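You operate a simulated robot arm through the tools that you are given. There is no shell and no other tool.

You run a simulated robot arm. Do the job below in one go: nothing can be reset, and whatever is moved stays where it is left.

JOB
Move the orange adapter to the grey socket and light the arc in yellow again.
Fine: brightest step; the teal switch goes off before you pull it; switch the new socket on once it is home.

It is judged by the outcome, as a careful person would: the job done as asked, and still so three seconds after it is handed in. It fails if anything else is knocked over, pushed out of place, dropped, spilled or broken.

ROBOT AND FRAMES
A 7-joint arm with a two-finger parallel gripper, fixed in place. Base frame: the origin is at the foot of the arm, x ahead of it, y to its left, z up. Readings come in m, degrees, newtons and seconds.
With the tool pointing down near the work surface it reaches from about 0.42 to 0.92 m from the base axis. Its first joint turns from -143.0 to 143.0 degrees. Payload 3 kg.
Tool frame: the origin (TCP) lies between the finger pads and is the grasp point; the fingertips stand 0.03 m ahead of it; z points along the fingers, y is the line along which they close. The gripper opens to 0.094 m. The fingers are 0.028 m wide and 0.01 m thick; the gripper's body (0.05 by 0.096 m) begins 0.055 m behind the TCP.
Orientation is that of the tool frame in the base frame, as a unit quaternion [w, x, y, z]. With the fingers straight down and closing along the base's y, the tool's x points along the base's -x, its y along +y and its z along -z.

CONTROLS
- The arm moves only by the tool arm_command. Its argument "rows" is a list of rows, each an object of numbers (a shift or turn left out is 0, a gripper value left out holds the last): "x", "y", "z": the shift along the tool's x, y, z in cm; "rx", "ry", "rz": the turn, a rotation vector about the tool's x, y, z in degrees; "grip": the closure, from 0 (fully open) to 1 (shut). In form: [{"x": .., "y": .., "z": .., "rx": .., "ry": .., "rz": .., "grip": ..}, ...]. A call has 1 to 20 rows; each row is the pose to reach, as a shift and turn from the pose commanded when the call began, along the tool's axes at that moment. Rows are played at 5 a second. More than 0.05 m and 8.6 degrees between two rows, or a gripper value outside its range, and nothing of the call is played. Where a pose cannot be reached the arm comes as near as it can. A force on the tool above 40 N (or 10 N above the force at the start of the call, whichever is more), or a blocked arm, ends the call early, and 0.2 s more pass. Each finger travels about 0.072 m/s and halts on what it meets, pressing with about 26 N; the grip force reading is that of the motor and also rises with nothing between the fingers. The clock runs only during rows and for 0.2 s after the last one: add rows that repeat a pose to give the fingers time. The reply holds the time, the measured pose of the TCP, the force on the tool along the base axes, the opening and the grip force, in the units named above and with some noise, with the torque about the TCP (base axes, N m) and any sound that the robot's microphone picked up, and new pictures: "views" is both (left out), scene, wrist or none.
- Cameras (640 x 400 px; columns grow to the right, rows downward): "scene" is fixed at [0.213, 0.4985, 1.4048]; the picture's right is [-0.28, -0.96, 0.00], its down [-0.55, 0.16, -0.82] and it looks along [0.79, -0.23, -0.58] (base axes); focal length 344 px, centre (320, 200). "wrist" rides on the gripper at [0.076, 0.014, -0.102] in the tool frame; the picture's right is [-0.18, 0.98, 0.00], its down [-0.75, -0.14, -0.64] and it looks along [-0.63, -0.12, 0.77] (tool axes); focal length 243 px, centre (320, 200). There is no depth. A picture from a camera that has moved, and an enlarged one, comes with that camera's place and axes in the base frame and with its lens. The place of the scene camera against the robot may be out by one fixed shift of up to 0.012 m in any direction.
- close_up(camera, box): a new picture of the part [left, top, right, bottom] of that camera's present view, enlarged. The clock stands still meanwhile.
- sign_off(): hands the job in; it is judged then, once.

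Nothing tells you positions but the pictures and the camera data. Unless the task says otherwise, let go and move clear before handing in.

The tools are called after "Request:" as name(argument=value, ...) on one line, values as JSON. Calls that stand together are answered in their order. arm_command: Moves the arm, as the interface text tells. Its arguments: {"type":"object","properties":{"rows":{"type":"array","items":{"type":"object","properties":{"x":{"type":"number"},"y":{"type":"number"},"z":{"type":"number"},"rx":{"type":"number"},"ry":{"type":"number"},"rz":{"type":"number"},"grip":{"type":"number"}}}},"views":{"type":"string","enum":["both","scene","wrist","none"]}},"required":["rows"]} The other tools are called the same way: close_up (camera, box) takes an enlarged picture of a part of a camera's view; sign_off () hands the job in.

At the start:

```text
time: 0.0
ee_pos: [0.5126, 0.1825, 1.1805]
tcp_rot: [0.001, 0.001, 1.0, 0.0]
wrist_force: [-0.2, -0.9, 0.1]
ft_torque: [0.01, 0.0, -0.02]
grip_width: 0.0942
finger_force: 0.0
```

scene: 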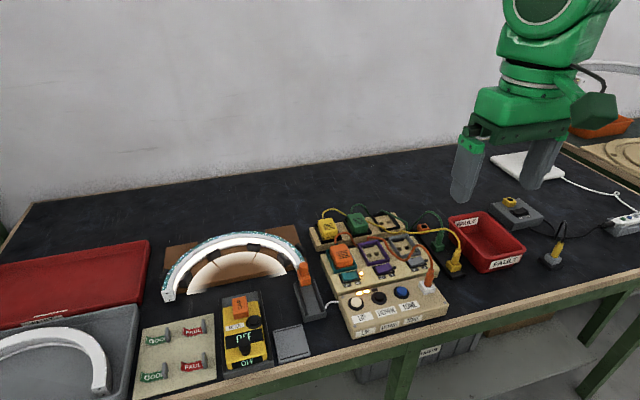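
wrist: 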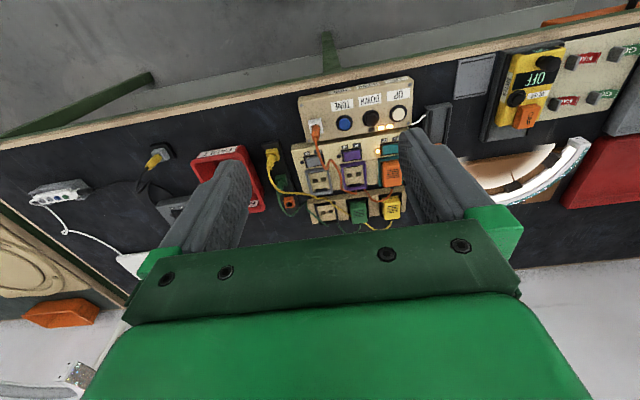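

I see a bench with an LED arc, a control box with white, black and blue buttons, a socket strip with switches, and an orange adapter in one socket. I'll take enlarged views before moving anything.

Request:
close_up(camera="scene", box=[300, 195, 470, 345])

Request:
close_up(camera="wrist", box=[250, 70, 430, 230])

Request:
close_up(camera="scene", box=[130, 220, 340, 400])

```text
2.67 times, centred on (385, 270) of scene
camera zoom: at [0.213, 0.4985, 1.4048], right [-0.28, -0.96, 0.0], down [-0.55, 0.16, -0.82], along [0.79, -0.23, -0.58], focal length 918 px, centre (147, 13)
```

zoom: 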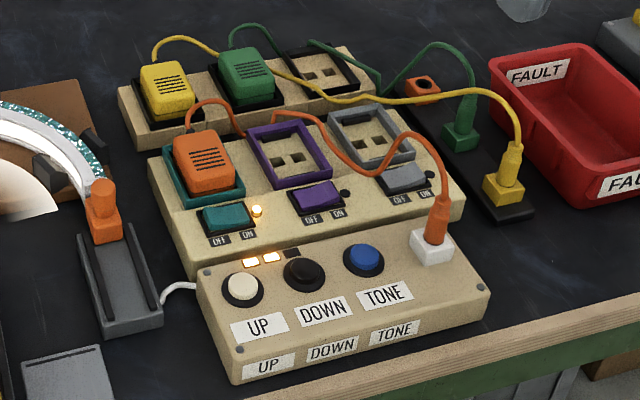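

```text
2.50 times, centred on (340, 150) of wrist
camera zoom: at [0.4354, 0.1966, 1.2821], right [0.18, 0.98, 0.0], down [0.75, -0.14, 0.64], along [0.63, -0.12, -0.77], focal length 606 px, centre (270, 325)
```

zoom: 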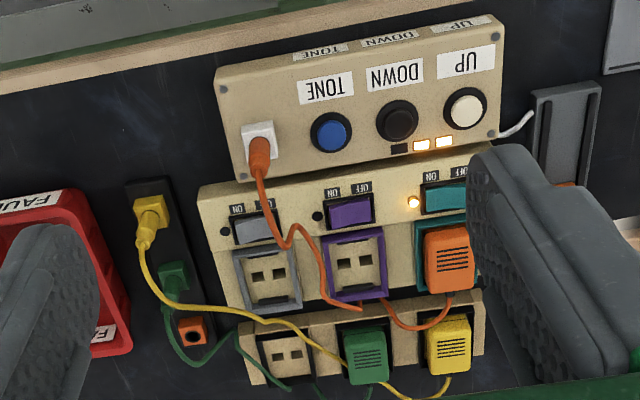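

```text
2.22 times, centred on (235, 310) of scene
camera zoom: at [0.213, 0.4985, 1.4048], right [-0.28, -0.96, 0.0], down [-0.55, 0.16, -0.82], along [0.79, -0.23, -0.58], focal length 765 px, centre (509, -44)
```

zoom: 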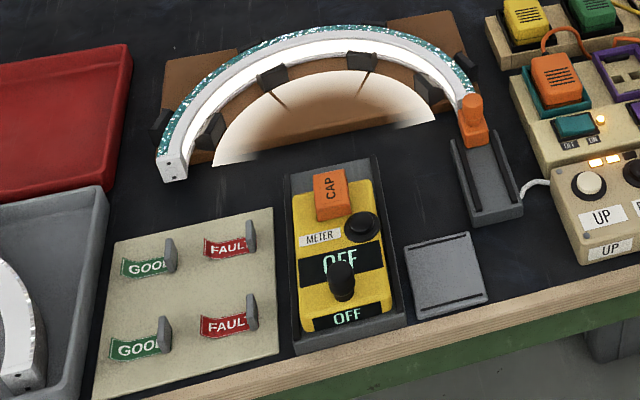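

The scene and wrist pictures put the blue TONE button near (0.62, 0.21, 0.84), the orange adapter near (0.744, 0.294, 0.85) and the grey socket near (0.74, 0.14). I'll lower the arm a bit over that area to see it more closely.

Request:
arm_command(rows=[{"x": -2.5, "y": 1, "z": 3}, {"x": -5, "y": 2, "z": 6}, {"x": -7.5, "y": 3, "z": 9}, {"x": -10, "y": 4, "z": 12}, {"x": -10, "y": 4, "z": 12}])

```text
time: 1.2
ee_pos: [0.6134, 0.2199, 1.0592]
tcp_rot: [0.0, 0.0, 1.0, 0.0]
wrist_force: [-0.1, 0.2, -0.2]
ft_torque: [0.0, -0.02, -0.03]
grip_width: 0.0939
finger_force: 0.1
camera wrist: at [0.5357, 0.2349, 1.1609], right [0.18, 0.98, 0.0], down [0.75, -0.14, 0.64], along [0.63, -0.12, -0.77], focal length 243 px, centre (320, 200)
```

scene: 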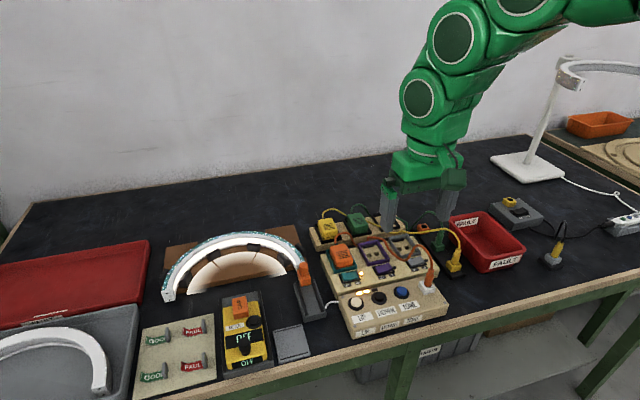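
wrist: 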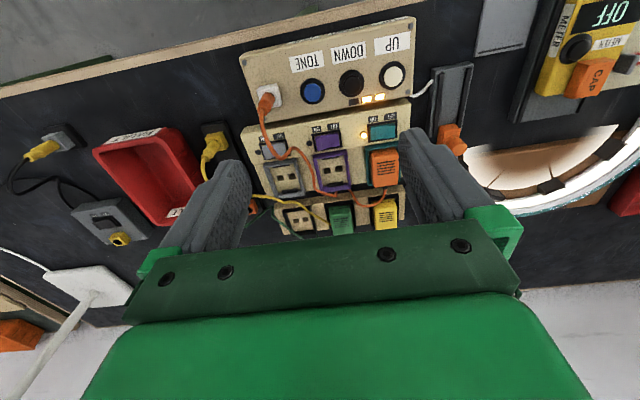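

The wrist view now shows the control box, the three sockets and their switches clearly. I'll zoom in to work out exact positions.

Request:
close_up(camera="wrist", box=[232, 100, 432, 225])

Request:
close_up(camera="wrist", box=[232, 20, 432, 145])

Request:
close_up(camera="scene", box=[320, 225, 440, 300])

Request:
close_up(camera="scene", box=[320, 265, 448, 345])

```text
3.20 times, centred on (332, 162) of wrist
camera zoom: at [0.5357, 0.2349, 1.1609], right [0.18, 0.98, 0.0], down [0.75, -0.14, 0.64], along [0.63, -0.12, -0.77], focal length 776 px, centre (282, 320)
```

zoom: 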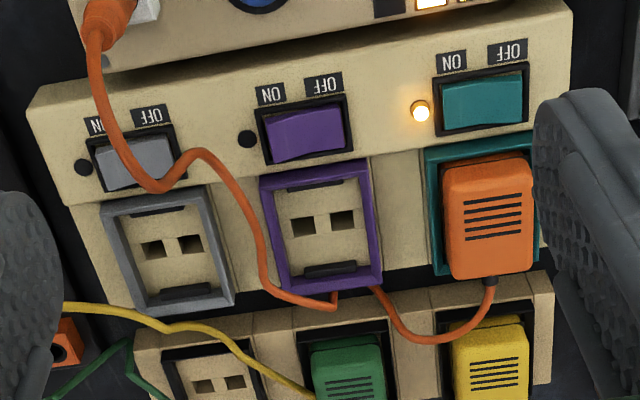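

```text
3.20 times, centred on (332, 82) of wrist
camera zoom: at [0.5357, 0.2349, 1.1609], right [0.18, 0.98, 0.0], down [0.75, -0.14, 0.64], along [0.63, -0.12, -0.77], focal length 776 px, centre (282, 576)
```

zoom: 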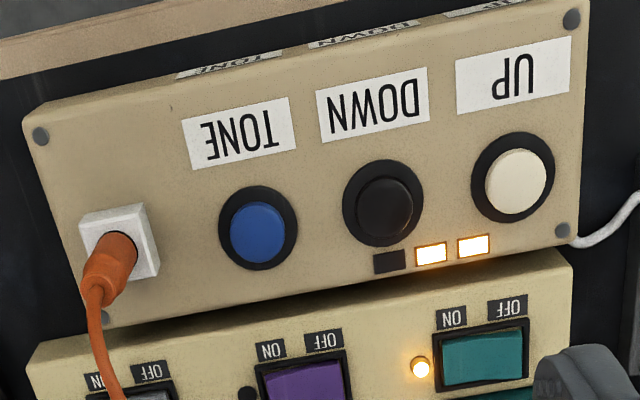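

```text
5.33 times, centred on (380, 262) of scene
camera zoom: at [0.213, 0.4985, 1.4048], right [-0.28, -0.96, 0.0], down [-0.55, 0.16, -0.82], along [0.79, -0.23, -0.58], focal length 1837 px, centre (0, -133)
```

zoom: 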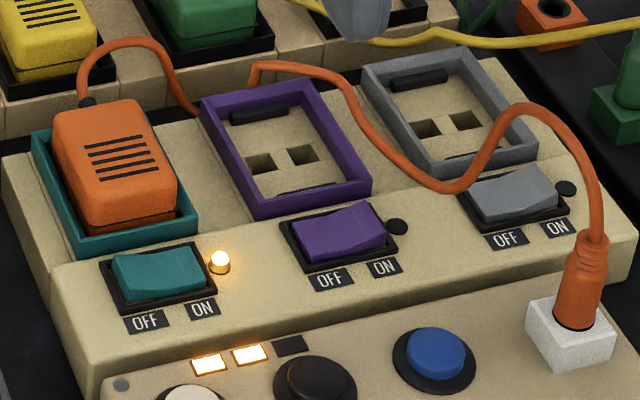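

```text
5.00 times, centred on (384, 305) of scene
camera zoom: at [0.213, 0.4985, 1.4048], right [-0.28, -0.96, 0.0], down [-0.55, 0.16, -0.82], along [0.79, -0.23, -0.58], focal length 1722 px, centre (0, -325)
```

zoom: 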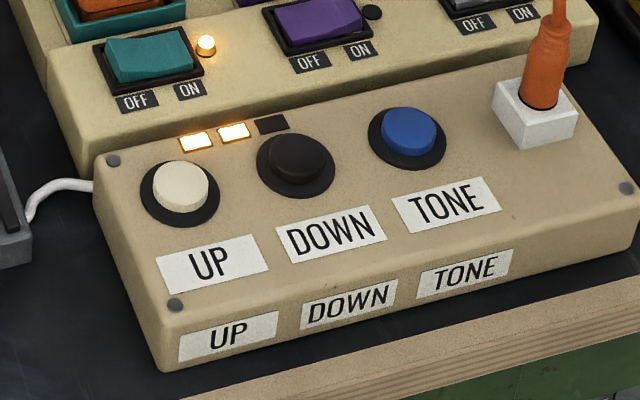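

The board is turned slightly against the base axes, and the cable hangs over the grey switch. I'll close the fingers and take two wrist views from either side to fix the heights and positions accurately.

Request:
arm_command(rows=[{"y": 3, "grip": 0.5}, {"y": 6, "grip": 1}, {"y": 9, "z": 1, "grip": 1}, {"y": 12, "z": 2, "grip": 1}, {"y": 12, "z": 2, "grip": 1}, {"y": 12, "z": 2, "grip": 1}], views="wrist")

```text
time: 2.6
ee_pos: [0.6137, 0.3421, 1.0409]
tcp_rot: [0.001, 0.0, 1.0, 0.0]
wrist_force: [0.6, 0.0, 0.4]
ft_torque: [0.01, 0.0, 0.02]
grip_width: 0.0001
finger_force: 26.0
camera wrist: at [0.5364, 0.3573, 1.1429], right [0.18, 0.98, 0.0], down [0.75, -0.14, 0.64], along [0.63, -0.12, -0.77], focal length 243 px, centre (320, 200)
```

wrist: 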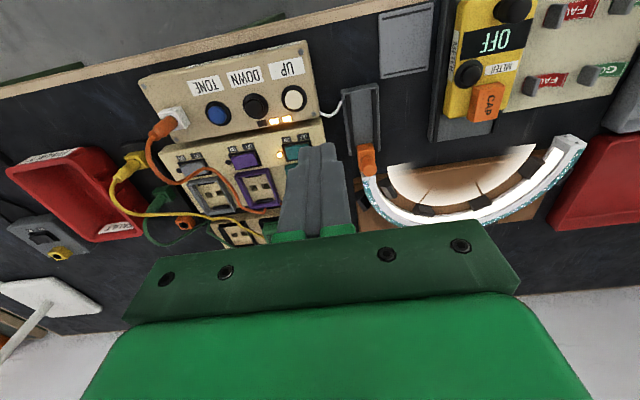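

The closed fingers hide the adapter from here, but the switches and buttons are visible. I'll zoom in on them, then shift to the other side for the second view.

Request:
close_up(camera="wrist", box=[130, 30, 330, 155])

Request:
close_up(camera="wrist", box=[130, 120, 330, 245])

Request:
arm_command(rows=[{"y": -4, "grip": 1}, {"y": -8, "grip": 1}, {"y": -12, "grip": 1}, {"y": -16, "grip": 1}, {"y": -20, "grip": 1}, {"y": -24, "grip": 1}, {"y": -24, "grip": 1}], views="wrist")

Request:
close_up(camera="wrist", box=[320, 30, 520, 155])

Request:
close_up(camera="wrist", box=[320, 110, 520, 235])

```text
3.20 times, centred on (230, 92) of wrist
camera zoom: at [0.5364, 0.3573, 1.1429], right [0.18, 0.98, 0.0], down [0.75, -0.14, 0.64], along [0.63, -0.12, -0.77], focal length 776 px, centre (608, 544)
```

zoom: 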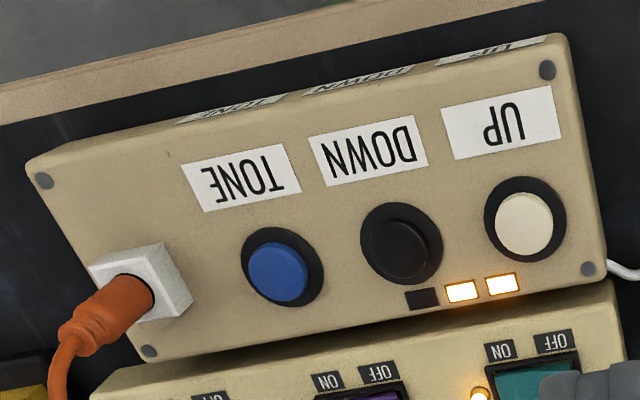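

```text
3.20 times, centred on (230, 182) of wrist
camera zoom: at [0.5364, 0.3573, 1.1429], right [0.18, 0.98, 0.0], down [0.75, -0.14, 0.64], along [0.63, -0.12, -0.77], focal length 776 px, centre (608, 256)
```

zoom: 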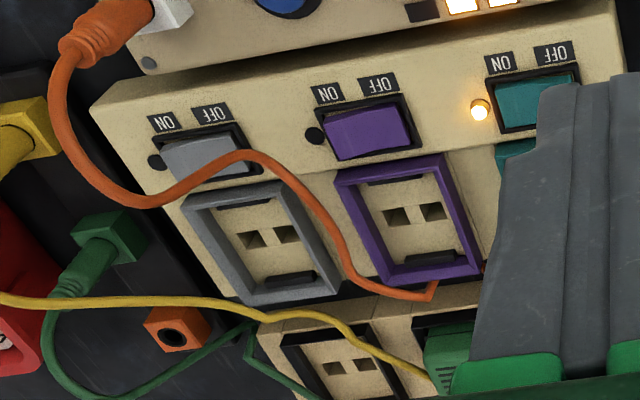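

```text
time: 4.2
ee_pos: [0.6112, 0.1011, 1.0416]
tcp_rot: [0.0, 0.0, 1.0, 0.0]
wrist_force: [0.0, -0.5, -0.2]
ft_torque: [-0.02, -0.01, 0.03]
grip_width: 0.0001
finger_force: 26.0
camera wrist: at [0.5352, 0.1154, 1.1439], right [0.18, 0.98, 0.0], down [0.75, -0.14, 0.64], along [0.63, -0.12, -0.77], focal length 243 px, centre (320, 200)
```

wrist: 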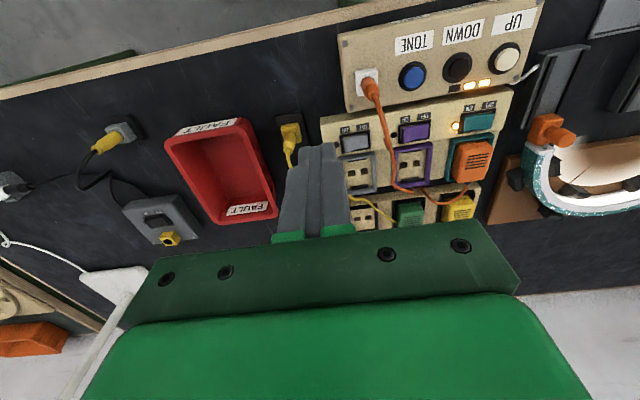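

```text
3.20 times, centred on (420, 92) of wrist
camera zoom: at [0.5352, 0.1154, 1.1439], right [0.18, 0.98, 0.0], down [0.75, -0.14, 0.64], along [0.63, -0.12, -0.77], focal length 776 px, centre (0, 544)
```

zoom: 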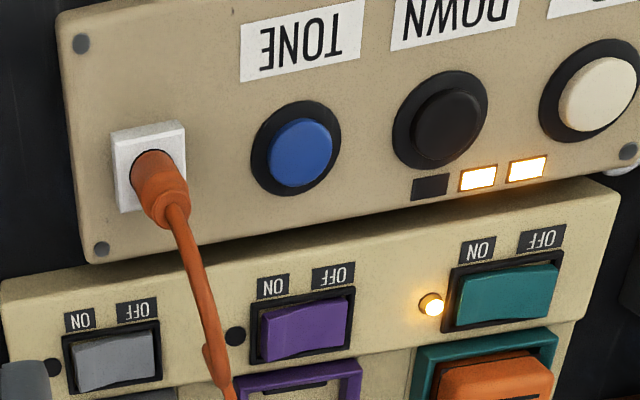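

```text
3.20 times, centred on (420, 172) of wrist
camera zoom: at [0.5352, 0.1154, 1.1439], right [0.18, 0.98, 0.0], down [0.75, -0.14, 0.64], along [0.63, -0.12, -0.77], focal length 776 px, centre (0, 288)
```

zoom: 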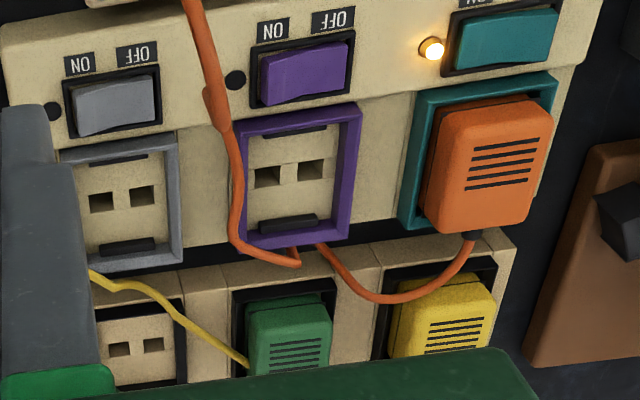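

From the two views, teal and grey switches are at about (0.696, 0.296, 0.835) and (0.696, 0.136, 0.835). The adapter is at about (0.75, 0.296) with its top near 0.855, the grey socket is at (0.754, 0.136), and the board is square to the base. First I'll move above the OFF (+y) half of the teal rocker.

Request:
arm_command(rows=[{"x": -2, "y": 4.5, "grip": 1}, {"x": -4, "y": 9, "grip": 1}, {"x": -6, "y": 13.5, "grip": 1}, {"x": -8, "y": 18, "z": 1, "grip": 1}, {"x": -8.5, "y": 20.6, "z": 5, "grip": 1}, {"x": -8.5, "y": 20.6, "z": 9, "grip": 1}, {"x": -8.5, "y": 20.6, "z": 13, "grip": 1}, {"x": -8.5, "y": 20.6, "z": 15.5, "grip": 1}, {"x": -8.5, "y": 20.6, "z": 15.5, "grip": 1}])

Request:
close_up(camera="scene", box=[310, 215, 430, 290])

Request:
close_up(camera="wrist", box=[220, 60, 420, 185])

```text
refused: row 4 steps farther than a row can; nothing moved
```

```text
5.33 times, centred on (370, 252) of scene
camera zoom: at [0.213, 0.4985, 1.4048], right [-0.28, -0.96, 0.0], down [-0.55, 0.16, -0.82], along [0.79, -0.23, -0.58], focal length 1837 px, centre (53, -80)
```

zoom: 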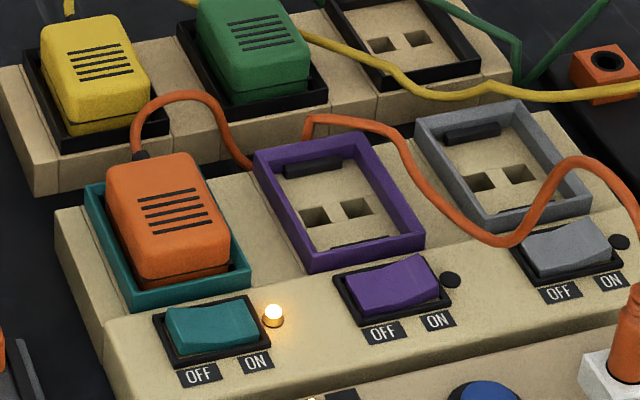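

```text
3.20 times, centred on (320, 122) of wrist
camera zoom: at [0.5352, 0.1154, 1.1439], right [0.18, 0.98, 0.0], down [0.75, -0.14, 0.64], along [0.63, -0.12, -0.77], focal length 776 px, centre (320, 448)
```

zoom: 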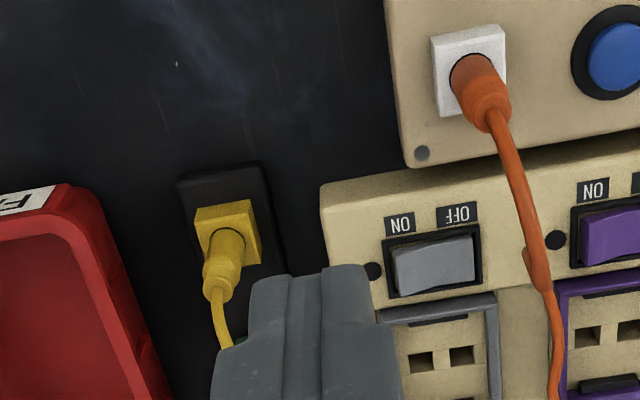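

The command was refused because one step was slightly too long. I'll resend the same route with shorter steps.

Request:
arm_command(rows=[{"x": -2, "y": 4, "grip": 1}, {"x": -4, "y": 8, "grip": 1}, {"x": -6, "y": 12, "grip": 1}, {"x": -7.5, "y": 16, "z": 0.5, "grip": 1}, {"x": -8.5, "y": 20, "z": 2, "grip": 1}, {"x": -8.5, "y": 20.6, "z": 6, "grip": 1}, {"x": -8.5, "y": 20.6, "z": 10, "grip": 1}, {"x": -8.5, "y": 20.6, "z": 13.5, "grip": 1}, {"x": -8.5, "y": 20.6, "z": 15.5, "grip": 1}, {"x": -8.5, "y": 20.6, "z": 15.5, "grip": 1}])

Request:
close_up(camera="scene", box=[310, 215, 430, 290])

Request:
close_up(camera="wrist", box=[220, 80, 420, 205])

```text
time: 6.4
ee_pos: [0.6986, 0.3099, 0.8859]
tcp_rot: [0.001, -0.001, 1.0, 0.0]
wrist_force: [-0.7, 0.6, 0.3]
ft_torque: [0.0, -0.01, -0.03]
grip_width: 0.0
finger_force: 26.0
camera wrist: at [0.6213, 0.3241, 0.9874], right [0.18, 0.98, 0.0], down [0.75, -0.14, 0.64], along [0.63, -0.12, -0.77], focal length 243 px, centre (320, 200)
```

scene: 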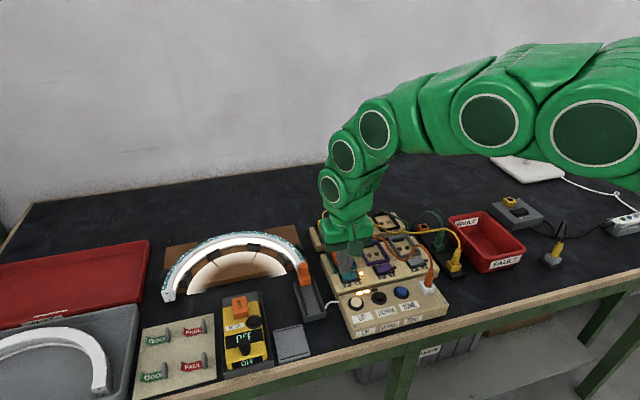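
wrist: 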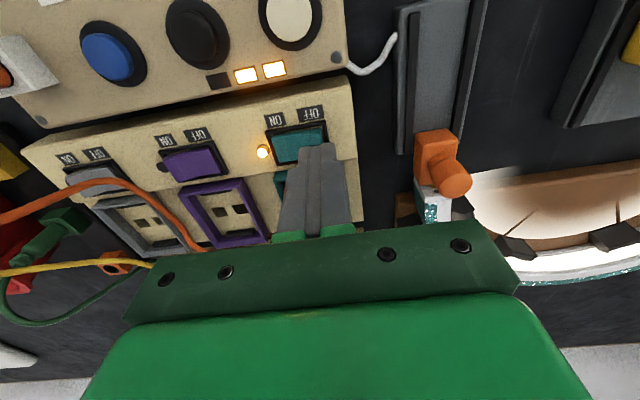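

```text
5.33 times, centred on (370, 252) of scene
camera zoom: at [0.213, 0.4985, 1.4048], right [-0.28, -0.96, 0.0], down [-0.55, 0.16, -0.82], along [0.79, -0.23, -0.58], focal length 1837 px, centre (53, -80)
```

zoom: 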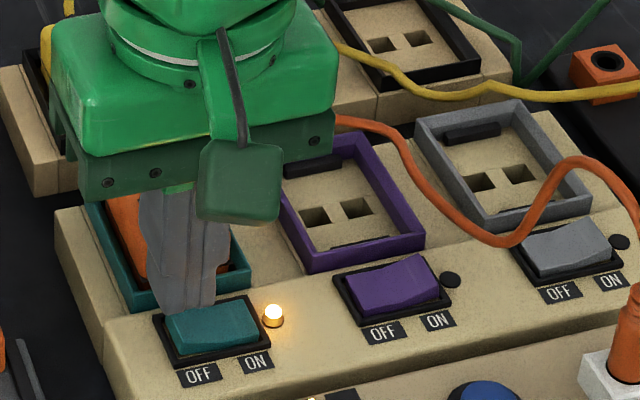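

```text
3.20 times, centred on (320, 142) of wrist
camera zoom: at [0.6213, 0.3241, 0.9874], right [0.18, 0.98, 0.0], down [0.75, -0.14, 0.64], along [0.63, -0.12, -0.77], focal length 776 px, centre (320, 384)
```

zoom: 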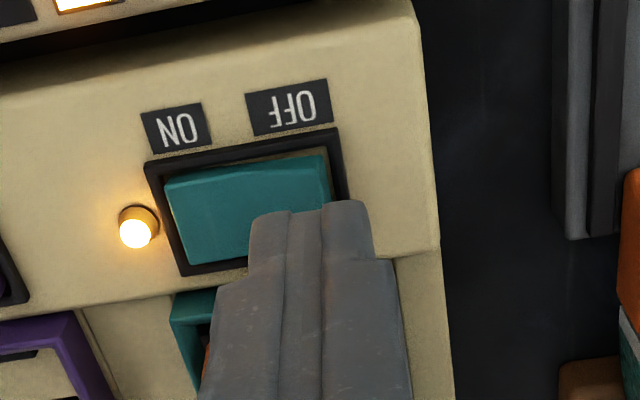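

I'm above the OFF half of the teal rocker, which is lit and therefore on. I'll centre a little more and press straight down in small steps.

Request:
arm_command(rows=[{"x": 0.15, "y": -0.24, "z": 0.5, "grip": 1}, {"x": 0.15, "y": -0.24, "z": 1.0, "grip": 1}, {"x": 0.15, "y": -0.24, "z": 1.3, "grip": 1}, {"x": 0.15, "y": -0.24, "z": 1.5, "grip": 1}, {"x": 0.15, "y": -0.24, "z": 1.65, "grip": 1}, {"x": 0.15, "y": -0.24, "z": 1.8, "grip": 1}])

Request:
close_up(camera="wrist", box=[220, 60, 420, 185])

```text
time: 7.8
ee_pos: [0.6959, 0.3057, 0.8679]
tcp_rot: [0.0, 0.0, 1.0, 0.001]
wrist_force: [-2.3, 2.8, 9.8]
ft_torque: [0.02, 0.01, -0.01]
grip_width: 0.0
finger_force: 26.4
heard: click
camera wrist: at [0.6189, 0.3202, 0.9697], right [0.18, 0.98, 0.0], down [0.75, -0.14, 0.64], along [0.63, -0.12, -0.77], focal length 243 px, centre (320, 200)
```

scene: 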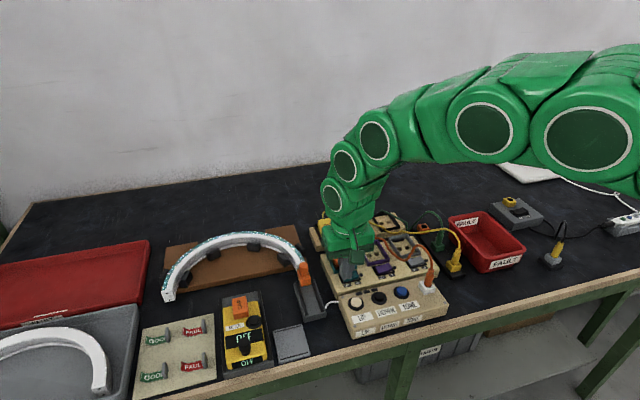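
wrist: 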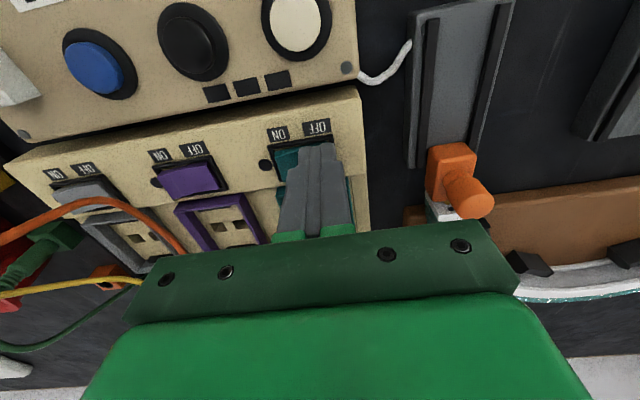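

```text
3.20 times, centred on (320, 122) of wrist
camera zoom: at [0.6189, 0.3202, 0.9697], right [0.18, 0.98, 0.0], down [0.75, -0.14, 0.64], along [0.63, -0.12, -0.77], focal length 776 px, centre (320, 448)
```

zoom: 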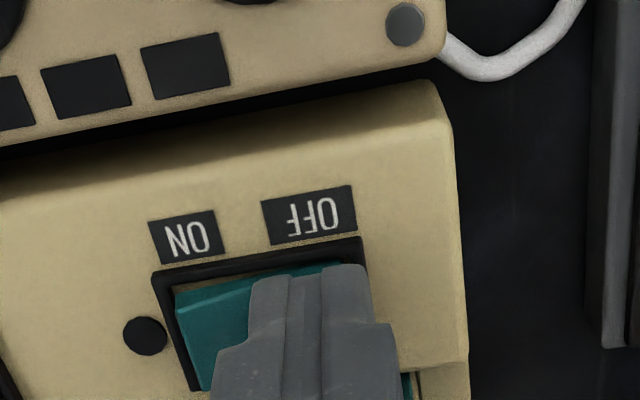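

The teal switch clicked, its lamp is out and the arc is dark. I'll lift clear, open the fingers and look at the adapter from above.

Request:
arm_command(rows=[{"z": -2, "grip": 1}, {"z": -6, "y": -0.5, "grip": 0.8}, {"z": -10, "y": -1, "grip": 0.3}, {"z": -13, "y": -1, "grip": 0.2}, {"z": -13, "y": -1, "grip": 0.2}, {"z": -13, "y": -1, "grip": 0.2}])

Request:
close_up(camera="wrist", box=[220, 100, 420, 225])

Request:
close_up(camera="scene", box=[310, 215, 430, 290])

```text
time: 9.2
ee_pos: [0.6955, 0.2941, 0.997]
tcp_rot: [0.0, 0.0, 1.0, 0.0]
wrist_force: [0.0, 0.5, -0.5]
ft_torque: [0.0, -0.01, 0.01]
grip_width: 0.0752
finger_force: 0.2
camera wrist: at [0.6187, 0.3085, 1.0991], right [0.18, 0.98, 0.0], down [0.75, -0.14, 0.64], along [0.63, -0.12, -0.77], focal length 243 px, centre (320, 200)
```

scene: 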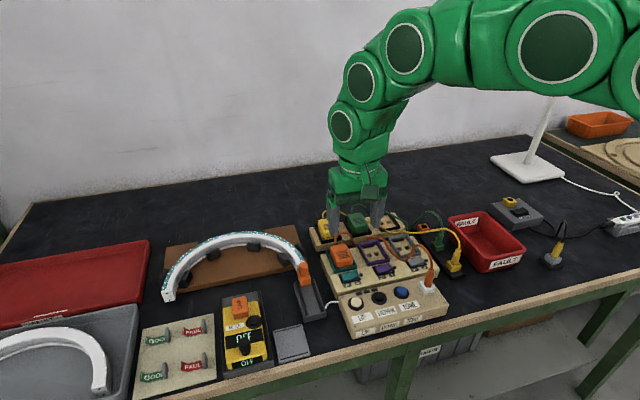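
wrist: 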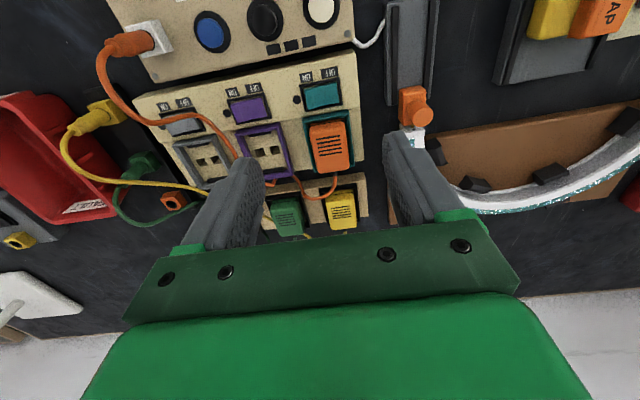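

```text
3.20 times, centred on (320, 162) of wrist
camera zoom: at [0.6187, 0.3085, 1.0991], right [0.18, 0.98, 0.0], down [0.75, -0.14, 0.64], along [0.63, -0.12, -0.77], focal length 776 px, centre (320, 320)
```

zoom: 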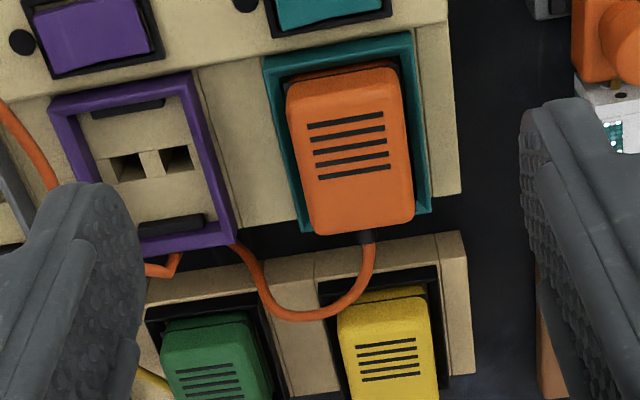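

```text
5.33 times, centred on (370, 252) of scene
camera zoom: at [0.213, 0.4985, 1.4048], right [-0.28, -0.96, 0.0], down [-0.55, 0.16, -0.82], along [0.79, -0.23, -0.58], focal length 1837 px, centre (53, -80)
```

zoom: 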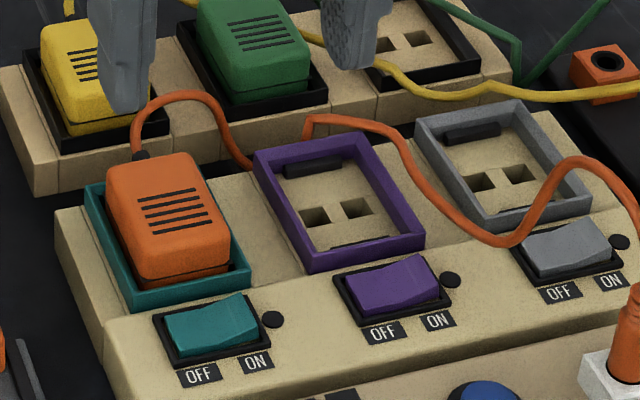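

The adapter's top face is centred at about (0.752, 0.297) and its teal surround stands up to about z 0.835. I'll move over it with the fingers straddling in y and stop just above to check alignment.

Request:
arm_command(rows=[{"x": -2, "y": 0.15, "z": 2, "grip": 0.25}, {"x": -4, "y": 0.15, "z": 4, "grip": 0.25}, {"x": -5.6, "y": 0.15, "z": 6, "grip": 0.25}, {"x": -5.6, "y": 0.15, "z": 8.5, "grip": 0.25}, {"x": -5.6, "y": 0.15, "z": 10.5, "grip": 0.25}, {"x": -5.6, "y": 0.15, "z": 11.5, "grip": 0.25}, {"x": -5.6, "y": 0.15, "z": 11.5, "grip": 0.25}])

Request:
close_up(camera="wrist", box=[220, 80, 420, 205])

Request:
close_up(camera="scene", box=[310, 215, 430, 290])

```text
time: 10.8
ee_pos: [0.7504, 0.2971, 0.8837]
tcp_rot: [-0.001, -0.001, 1.0, 0.0]
wrist_force: [-0.2, 0.6, -0.6]
ft_torque: [-0.01, -0.01, 0.03]
grip_width: 0.0707
finger_force: 0.0
camera wrist: at [0.6741, 0.3115, 0.9849], right [0.18, 0.98, 0.0], down [0.75, -0.14, 0.64], along [0.63, -0.12, -0.77], focal length 243 px, centre (320, 200)
```

scene: 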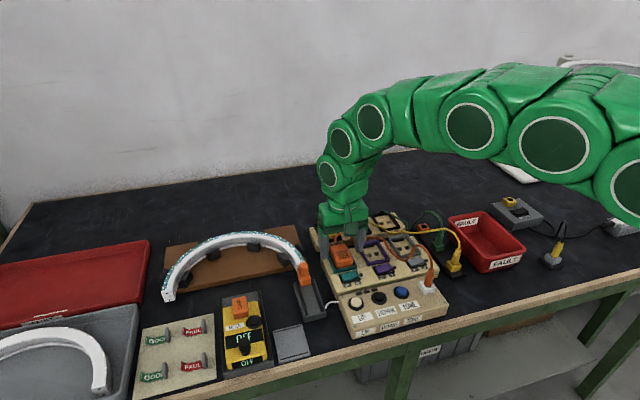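
wrist: 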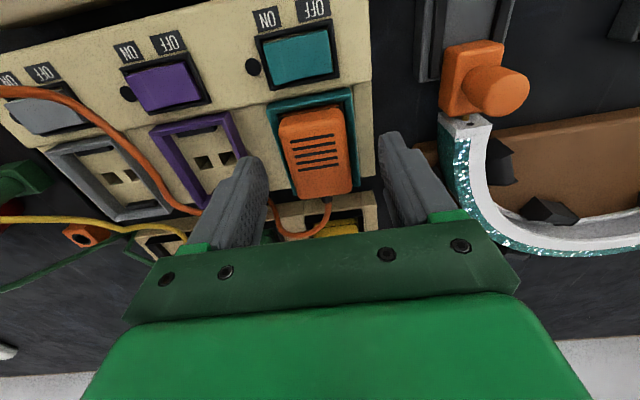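

```text
3.20 times, centred on (320, 142) of wrist
camera zoom: at [0.6741, 0.3115, 0.9849], right [0.18, 0.98, 0.0], down [0.75, -0.14, 0.64], along [0.63, -0.12, -0.77], focal length 776 px, centre (320, 384)
```

zoom: 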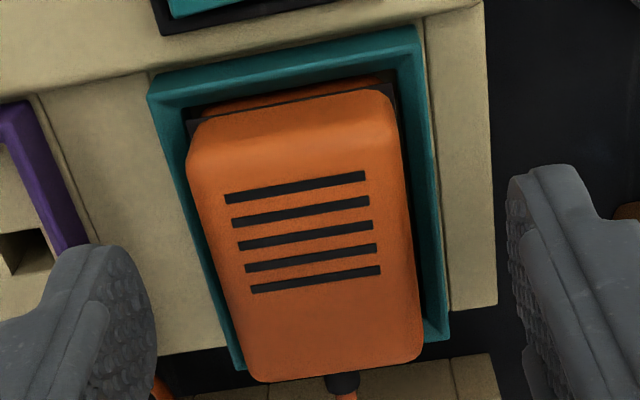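

```text
5.33 times, centred on (370, 252) of scene
camera zoom: at [0.213, 0.4985, 1.4048], right [-0.28, -0.96, 0.0], down [-0.55, 0.16, -0.82], along [0.79, -0.23, -0.58], focal length 1837 px, centre (53, -80)
```

zoom: 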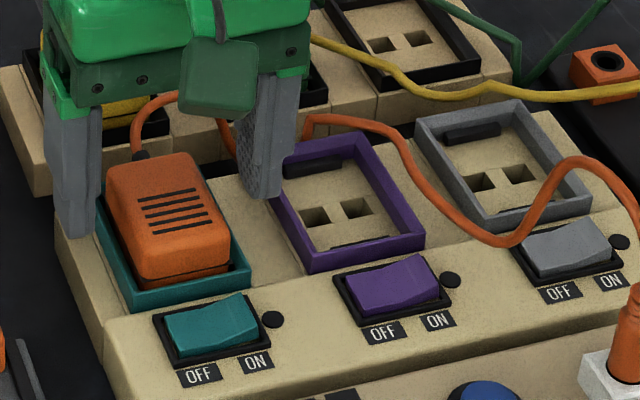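

The adapter sits about 3 mm to the -y side of the gripper's centre line. I'll shift by that amount, go down until the fingertips are just above the surround, and close on the adapter.

Request:
arm_command(rows=[{"y": -0.27, "grip": 0.25}, {"y": -0.27, "z": 0.7, "grip": 0.25}, {"y": -0.27, "z": 1.2, "grip": 0.25}, {"y": -0.27, "z": 1.4, "grip": 0.25}, {"y": -0.27, "z": 1.4, "grip": 0.25}])

Request:
close_up(camera="scene", box=[310, 215, 430, 290])

Request:
close_up(camera="wrist", box=[220, 80, 420, 205])

```text
time: 12.0
ee_pos: [0.752, 0.2957, 0.869]
tcp_rot: [0.0, 0.0, 1.0, -0.001]
wrist_force: [-0.1, -0.3, -1.0]
ft_torque: [-0.01, -0.02, 0.0]
grip_width: 0.0705
finger_force: 0.1
camera wrist: at [0.675, 0.3088, 0.9706], right [0.18, 0.98, 0.0], down [0.75, -0.14, 0.64], along [0.63, -0.12, -0.77], focal length 243 px, centre (320, 200)
```

scene: 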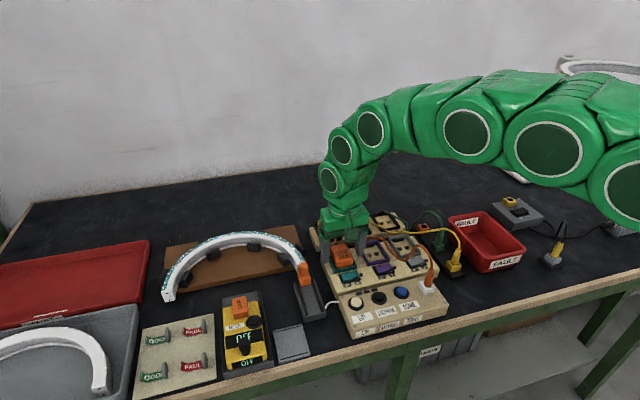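
wrist: 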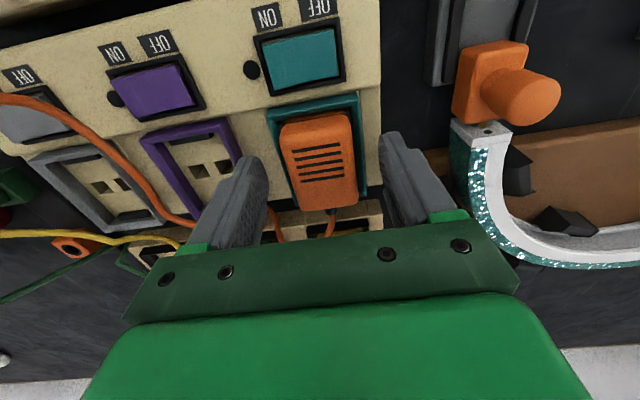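

```text
5.33 times, centred on (370, 252) of scene
camera zoom: at [0.213, 0.4985, 1.4048], right [-0.28, -0.96, 0.0], down [-0.55, 0.16, -0.82], along [0.79, -0.23, -0.58], focal length 1837 px, centre (53, -80)
```

zoom: 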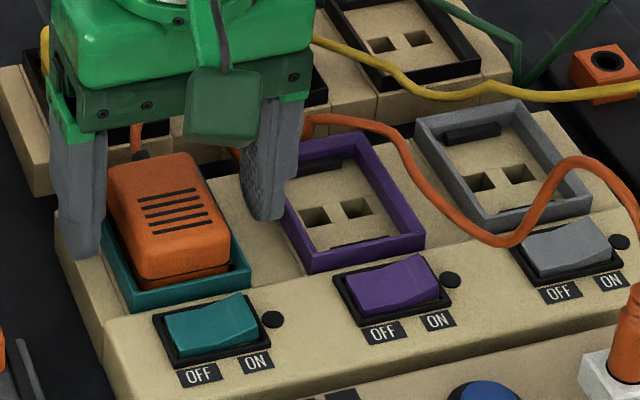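

```text
3.20 times, centred on (320, 142) of wrist
camera zoom: at [0.675, 0.3088, 0.9706], right [0.18, 0.98, 0.0], down [0.75, -0.14, 0.64], along [0.63, -0.12, -0.77], focal length 776 px, centre (320, 384)
```

zoom: 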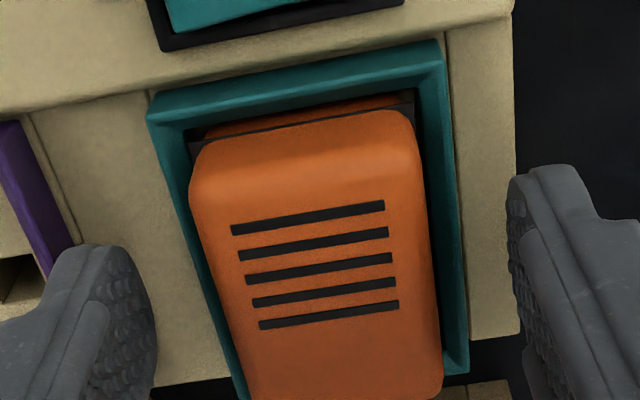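

The adapter now sits midway between the fingertips, which are clear of the surround. I'll close on it.

Request:
arm_command(rows=[{"grip": 0.4}, {"grip": 0.55}, {"grip": 0.7}, {"grip": 1}, {"grip": 1}], views="both")

Request:
close_up(camera="scene", box=[310, 215, 430, 290])

Request:
close_up(camera="wrist", box=[220, 80, 420, 205])

```text
time: 13.2
ee_pos: [0.7521, 0.2944, 0.8681]
tcp_rot: [0.0, 0.0, 1.0, 0.0]
wrist_force: [2.1, 11.9, -0.2]
ft_torque: [0.33, -0.04, 0.07]
grip_width: 0.0396
finger_force: 26.1
camera wrist: at [0.6749, 0.3093, 0.9707], right [0.18, 0.98, 0.0], down [0.75, -0.14, 0.64], along [0.63, -0.12, -0.77], focal length 243 px, centre (320, 200)
```

scene: 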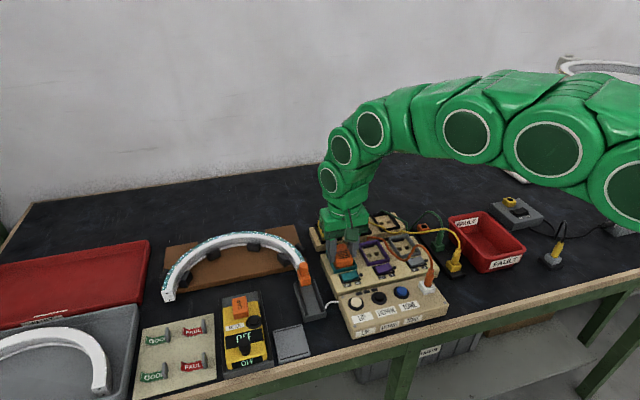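
wrist: 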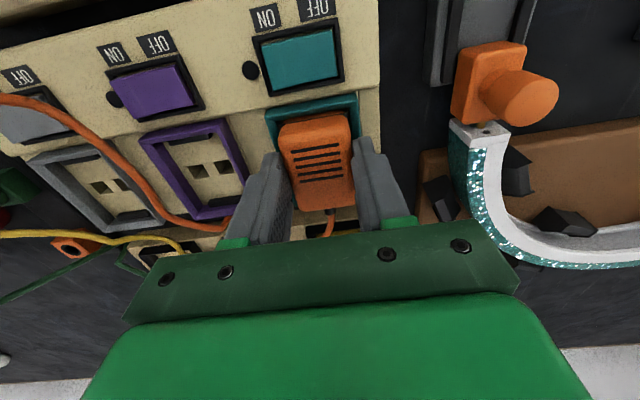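

```text
5.33 times, centred on (370, 252) of scene
camera zoom: at [0.213, 0.4985, 1.4048], right [-0.28, -0.96, 0.0], down [-0.55, 0.16, -0.82], along [0.79, -0.23, -0.58], focal length 1837 px, centre (53, -80)
```

zoom: 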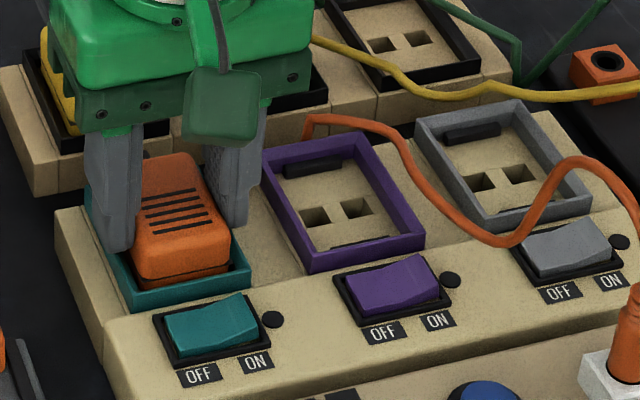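

```text
3.20 times, centred on (320, 142) of wrist
camera zoom: at [0.6749, 0.3093, 0.9707], right [0.18, 0.98, 0.0], down [0.75, -0.14, 0.64], along [0.63, -0.12, -0.77], focal length 776 px, centre (320, 384)
```

zoom: 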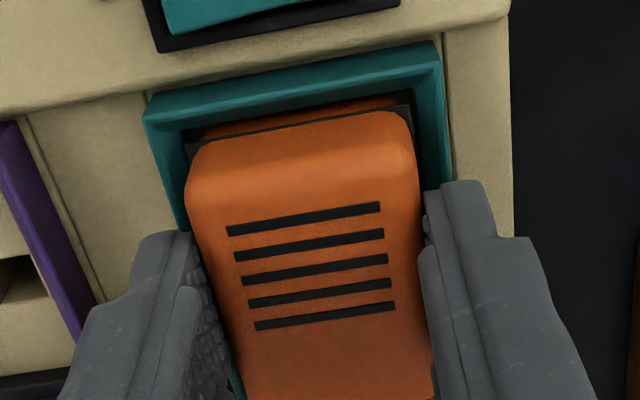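

The adapter is held (0.040 m wide), with a 12 N sideways load because I am slightly off to -y. I'll nudge in +y to remove that load before pulling, so the reference position is true.

Request:
arm_command(rows=[{"y": 0.05, "grip": 1}, {"y": 0.1, "grip": 1}, {"y": 0.1, "grip": 1}], views="none")

```text
time: 14.0
ee_pos: [0.752, 0.2946, 0.8685]
tcp_rot: [0.0, 0.0, 1.0, 0.0]
wrist_force: [2.3, 5.3, 2.1]
ft_torque: [0.16, -0.16, 0.07]
grip_width: 0.0394
finger_force: 25.6
```

The side load dropped to 5 N for 1 mm of shift. A further 0.8 mm should bring it to about zero.

Request:
arm_command(rows=[{"y": 0.04, "grip": 1}, {"y": 0.08, "grip": 1}, {"y": 0.08, "grip": 1}], views="none")

```text
time: 14.8
ee_pos: [0.752, 0.2953, 0.8676]
tcp_rot: [0.0, 0.001, 1.0, 0.0]
wrist_force: [-5.7, -15.0, 12.8]
ft_torque: [-0.46, 0.15, -0.04]
grip_width: 0.0394
finger_force: 25.6
```

The side load reversed to -15 N with some upward force. I'll hold still and look again before doing anything else.

Request:
arm_command(rows=[{"grip": 1}, {"grip": 1}], views="both")

Request:
close_up(camera="wrist", box=[220, 80, 420, 205])

Request:
close_up(camera="scene", box=[310, 225, 390, 275])

```text
time: 15.4
ee_pos: [0.7522, 0.2948, 0.8684]
tcp_rot: [0.0, 0.0, 1.0, 0.001]
wrist_force: [-8.0, -25.3, 14.5]
ft_torque: [-0.75, 0.2, -0.08]
grip_width: 0.0392
finger_force: 25.7
camera wrist: at [0.675, 0.3099, 0.9706], right [0.18, 0.98, 0.0], down [0.75, -0.14, 0.64], along [0.63, -0.12, -0.77], focal length 243 px, centre (320, 200)
```

scene: 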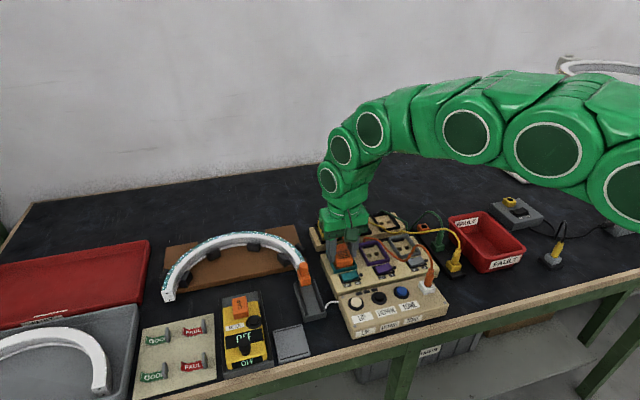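
wrist: 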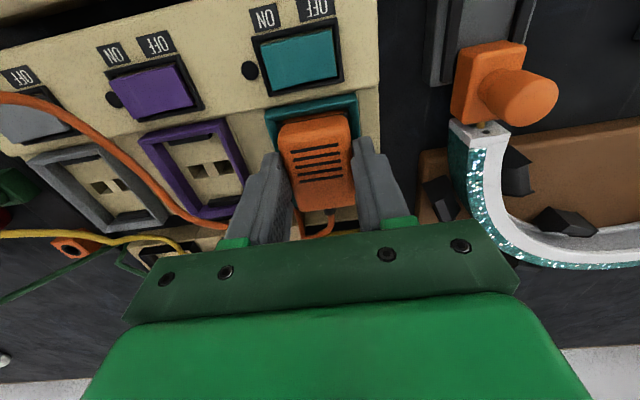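

```text
3.20 times, centred on (320, 142) of wrist
camera zoom: at [0.675, 0.3099, 0.9706], right [0.18, 0.98, 0.0], down [0.75, -0.14, 0.64], along [0.63, -0.12, -0.77], focal length 776 px, centre (320, 384)
```

zoom: 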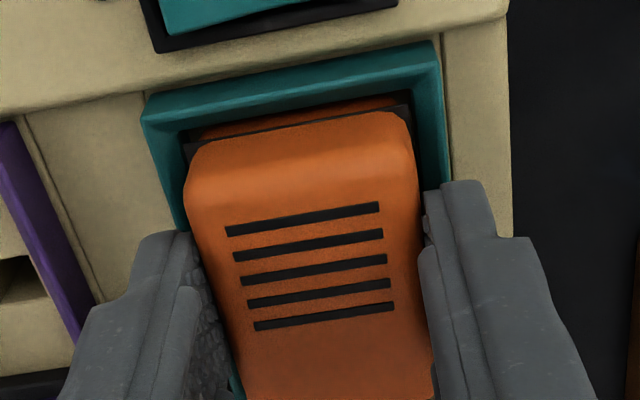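

```text
8.00 times, centred on (350, 250) of scene
camera zoom: at [0.213, 0.4985, 1.4048], right [-0.28, -0.96, 0.0], down [-0.55, 0.16, -0.82], along [0.79, -0.23, -0.58], focal length 2755 px, centre (80, -200)
```

zoom: 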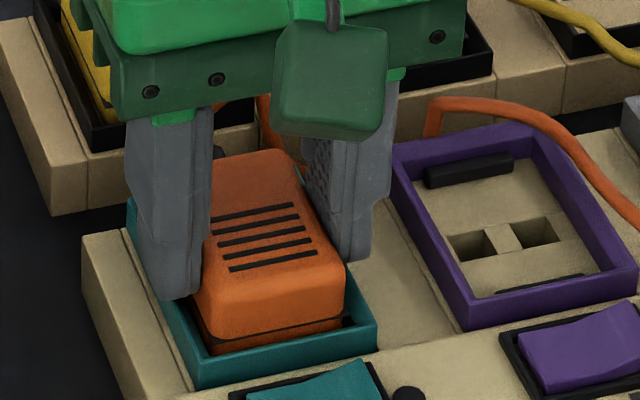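

The load keeps building while I hold, so I overshot slightly to +y. I'll step back half a millimetre or so and watch the trend.

Request:
arm_command(rows=[{"y": -0.06, "grip": 1}], views="none")

Request:
arm_command(rows=[{"grip": 1}], views="none")

```text
time: 15.8
ee_pos: [0.7512, 0.2945, 0.8679]
tcp_rot: [0.0, 0.0, 1.0, 0.0]
wrist_force: [-7.2, -20.9, 12.3]
ft_torque: [-0.62, 0.16, -0.09]
grip_width: 0.0392
finger_force: 25.8
```

```text
time: 16.2
ee_pos: [0.7518, 0.2952, 0.869]
tcp_rot: [-0.001, 0.001, 1.0, 0.0]
wrist_force: [-6.8, -20.3, 10.3]
ft_torque: [-0.55, 0.17, -0.11]
grip_width: 0.0391
finger_force: 26.2
```

The load is falling slowly, so I'll keep stepping back to bring it near zero.

Request:
arm_command(rows=[{"y": -0.05, "grip": 1}, {"y": -0.05, "grip": 1}], views="none")

Request:
arm_command(rows=[{"grip": 1}, {"grip": 1}], views="none")

```text
time: 16.8
ee_pos: [0.7524, 0.2958, 0.8685]
tcp_rot: [-0.001, 0.0, 1.0, 0.0]
wrist_force: [5.7, -11.5, -0.3]
ft_torque: [-0.33, -0.18, -0.06]
grip_width: 0.0392
finger_force: 26.0
```

```text
time: 17.4
ee_pos: [0.7521, 0.2947, 0.8684]
tcp_rot: [0.0, 0.0, 1.0, 0.0]
wrist_force: [10.4, -6.7, -2.0]
ft_torque: [-0.23, -0.33, -0.02]
grip_width: 0.0393
finger_force: 26.1
```

The side loads are now small and balanced, so I'll pull the adapter straight up in small steps.

Request:
arm_command(rows=[{"z": -0.2, "grip": 1}, {"z": -0.5, "grip": 1}, {"z": -0.9, "grip": 1}, {"z": -1.4, "grip": 1}, {"z": -2.0, "grip": 1}, {"z": -2.0, "grip": 1}])

Request:
close_up(camera="scene", box=[310, 215, 430, 290])

Request:
close_up(camera="wrist", box=[220, 80, 420, 205])

```text
time: 18.8
ee_pos: [0.7521, 0.2951, 0.8882]
tcp_rot: [0.0, 0.0, 1.0, 0.0]
wrist_force: [-0.5, 0.0, -1.5]
ft_torque: [-0.03, 0.05, 0.01]
grip_width: 0.0394
finger_force: 26.5
camera wrist: at [0.6747, 0.3099, 0.9905], right [0.18, 0.98, 0.0], down [0.75, -0.14, 0.64], along [0.63, -0.12, -0.77], focal length 243 px, centre (320, 200)
```

scene: 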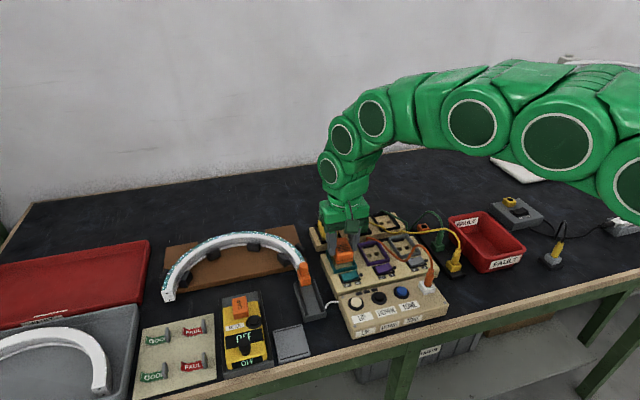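
wrist: 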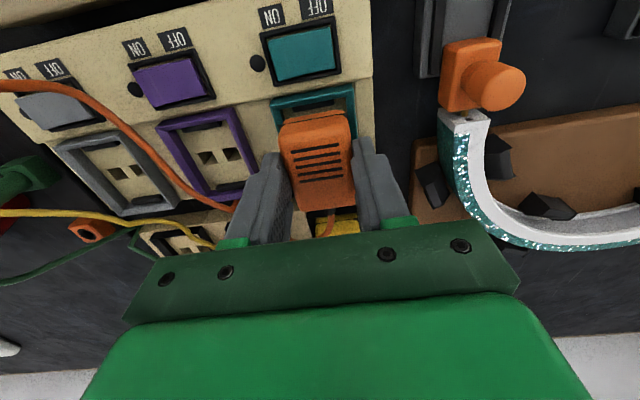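

```text
5.33 times, centred on (370, 252) of scene
camera zoom: at [0.213, 0.4985, 1.4048], right [-0.28, -0.96, 0.0], down [-0.55, 0.16, -0.82], along [0.79, -0.23, -0.58], focal length 1837 px, centre (53, -80)
```

zoom: 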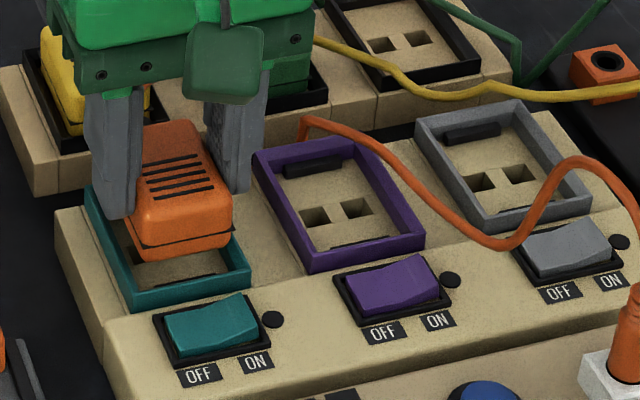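

```text
3.20 times, centred on (320, 142) of wrist
camera zoom: at [0.6747, 0.3099, 0.9905], right [0.18, 0.98, 0.0], down [0.75, -0.14, 0.64], along [0.63, -0.12, -0.77], focal length 776 px, centre (320, 384)
```

zoom: 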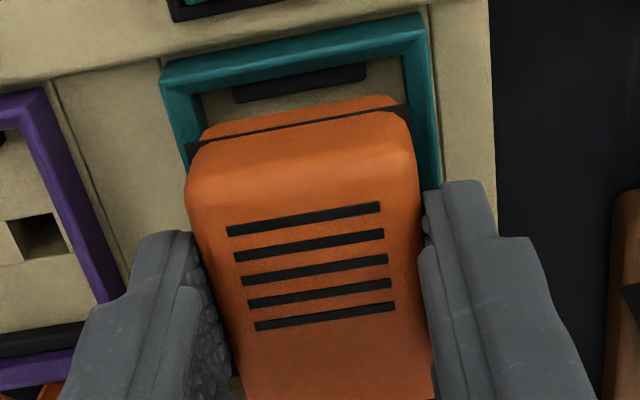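

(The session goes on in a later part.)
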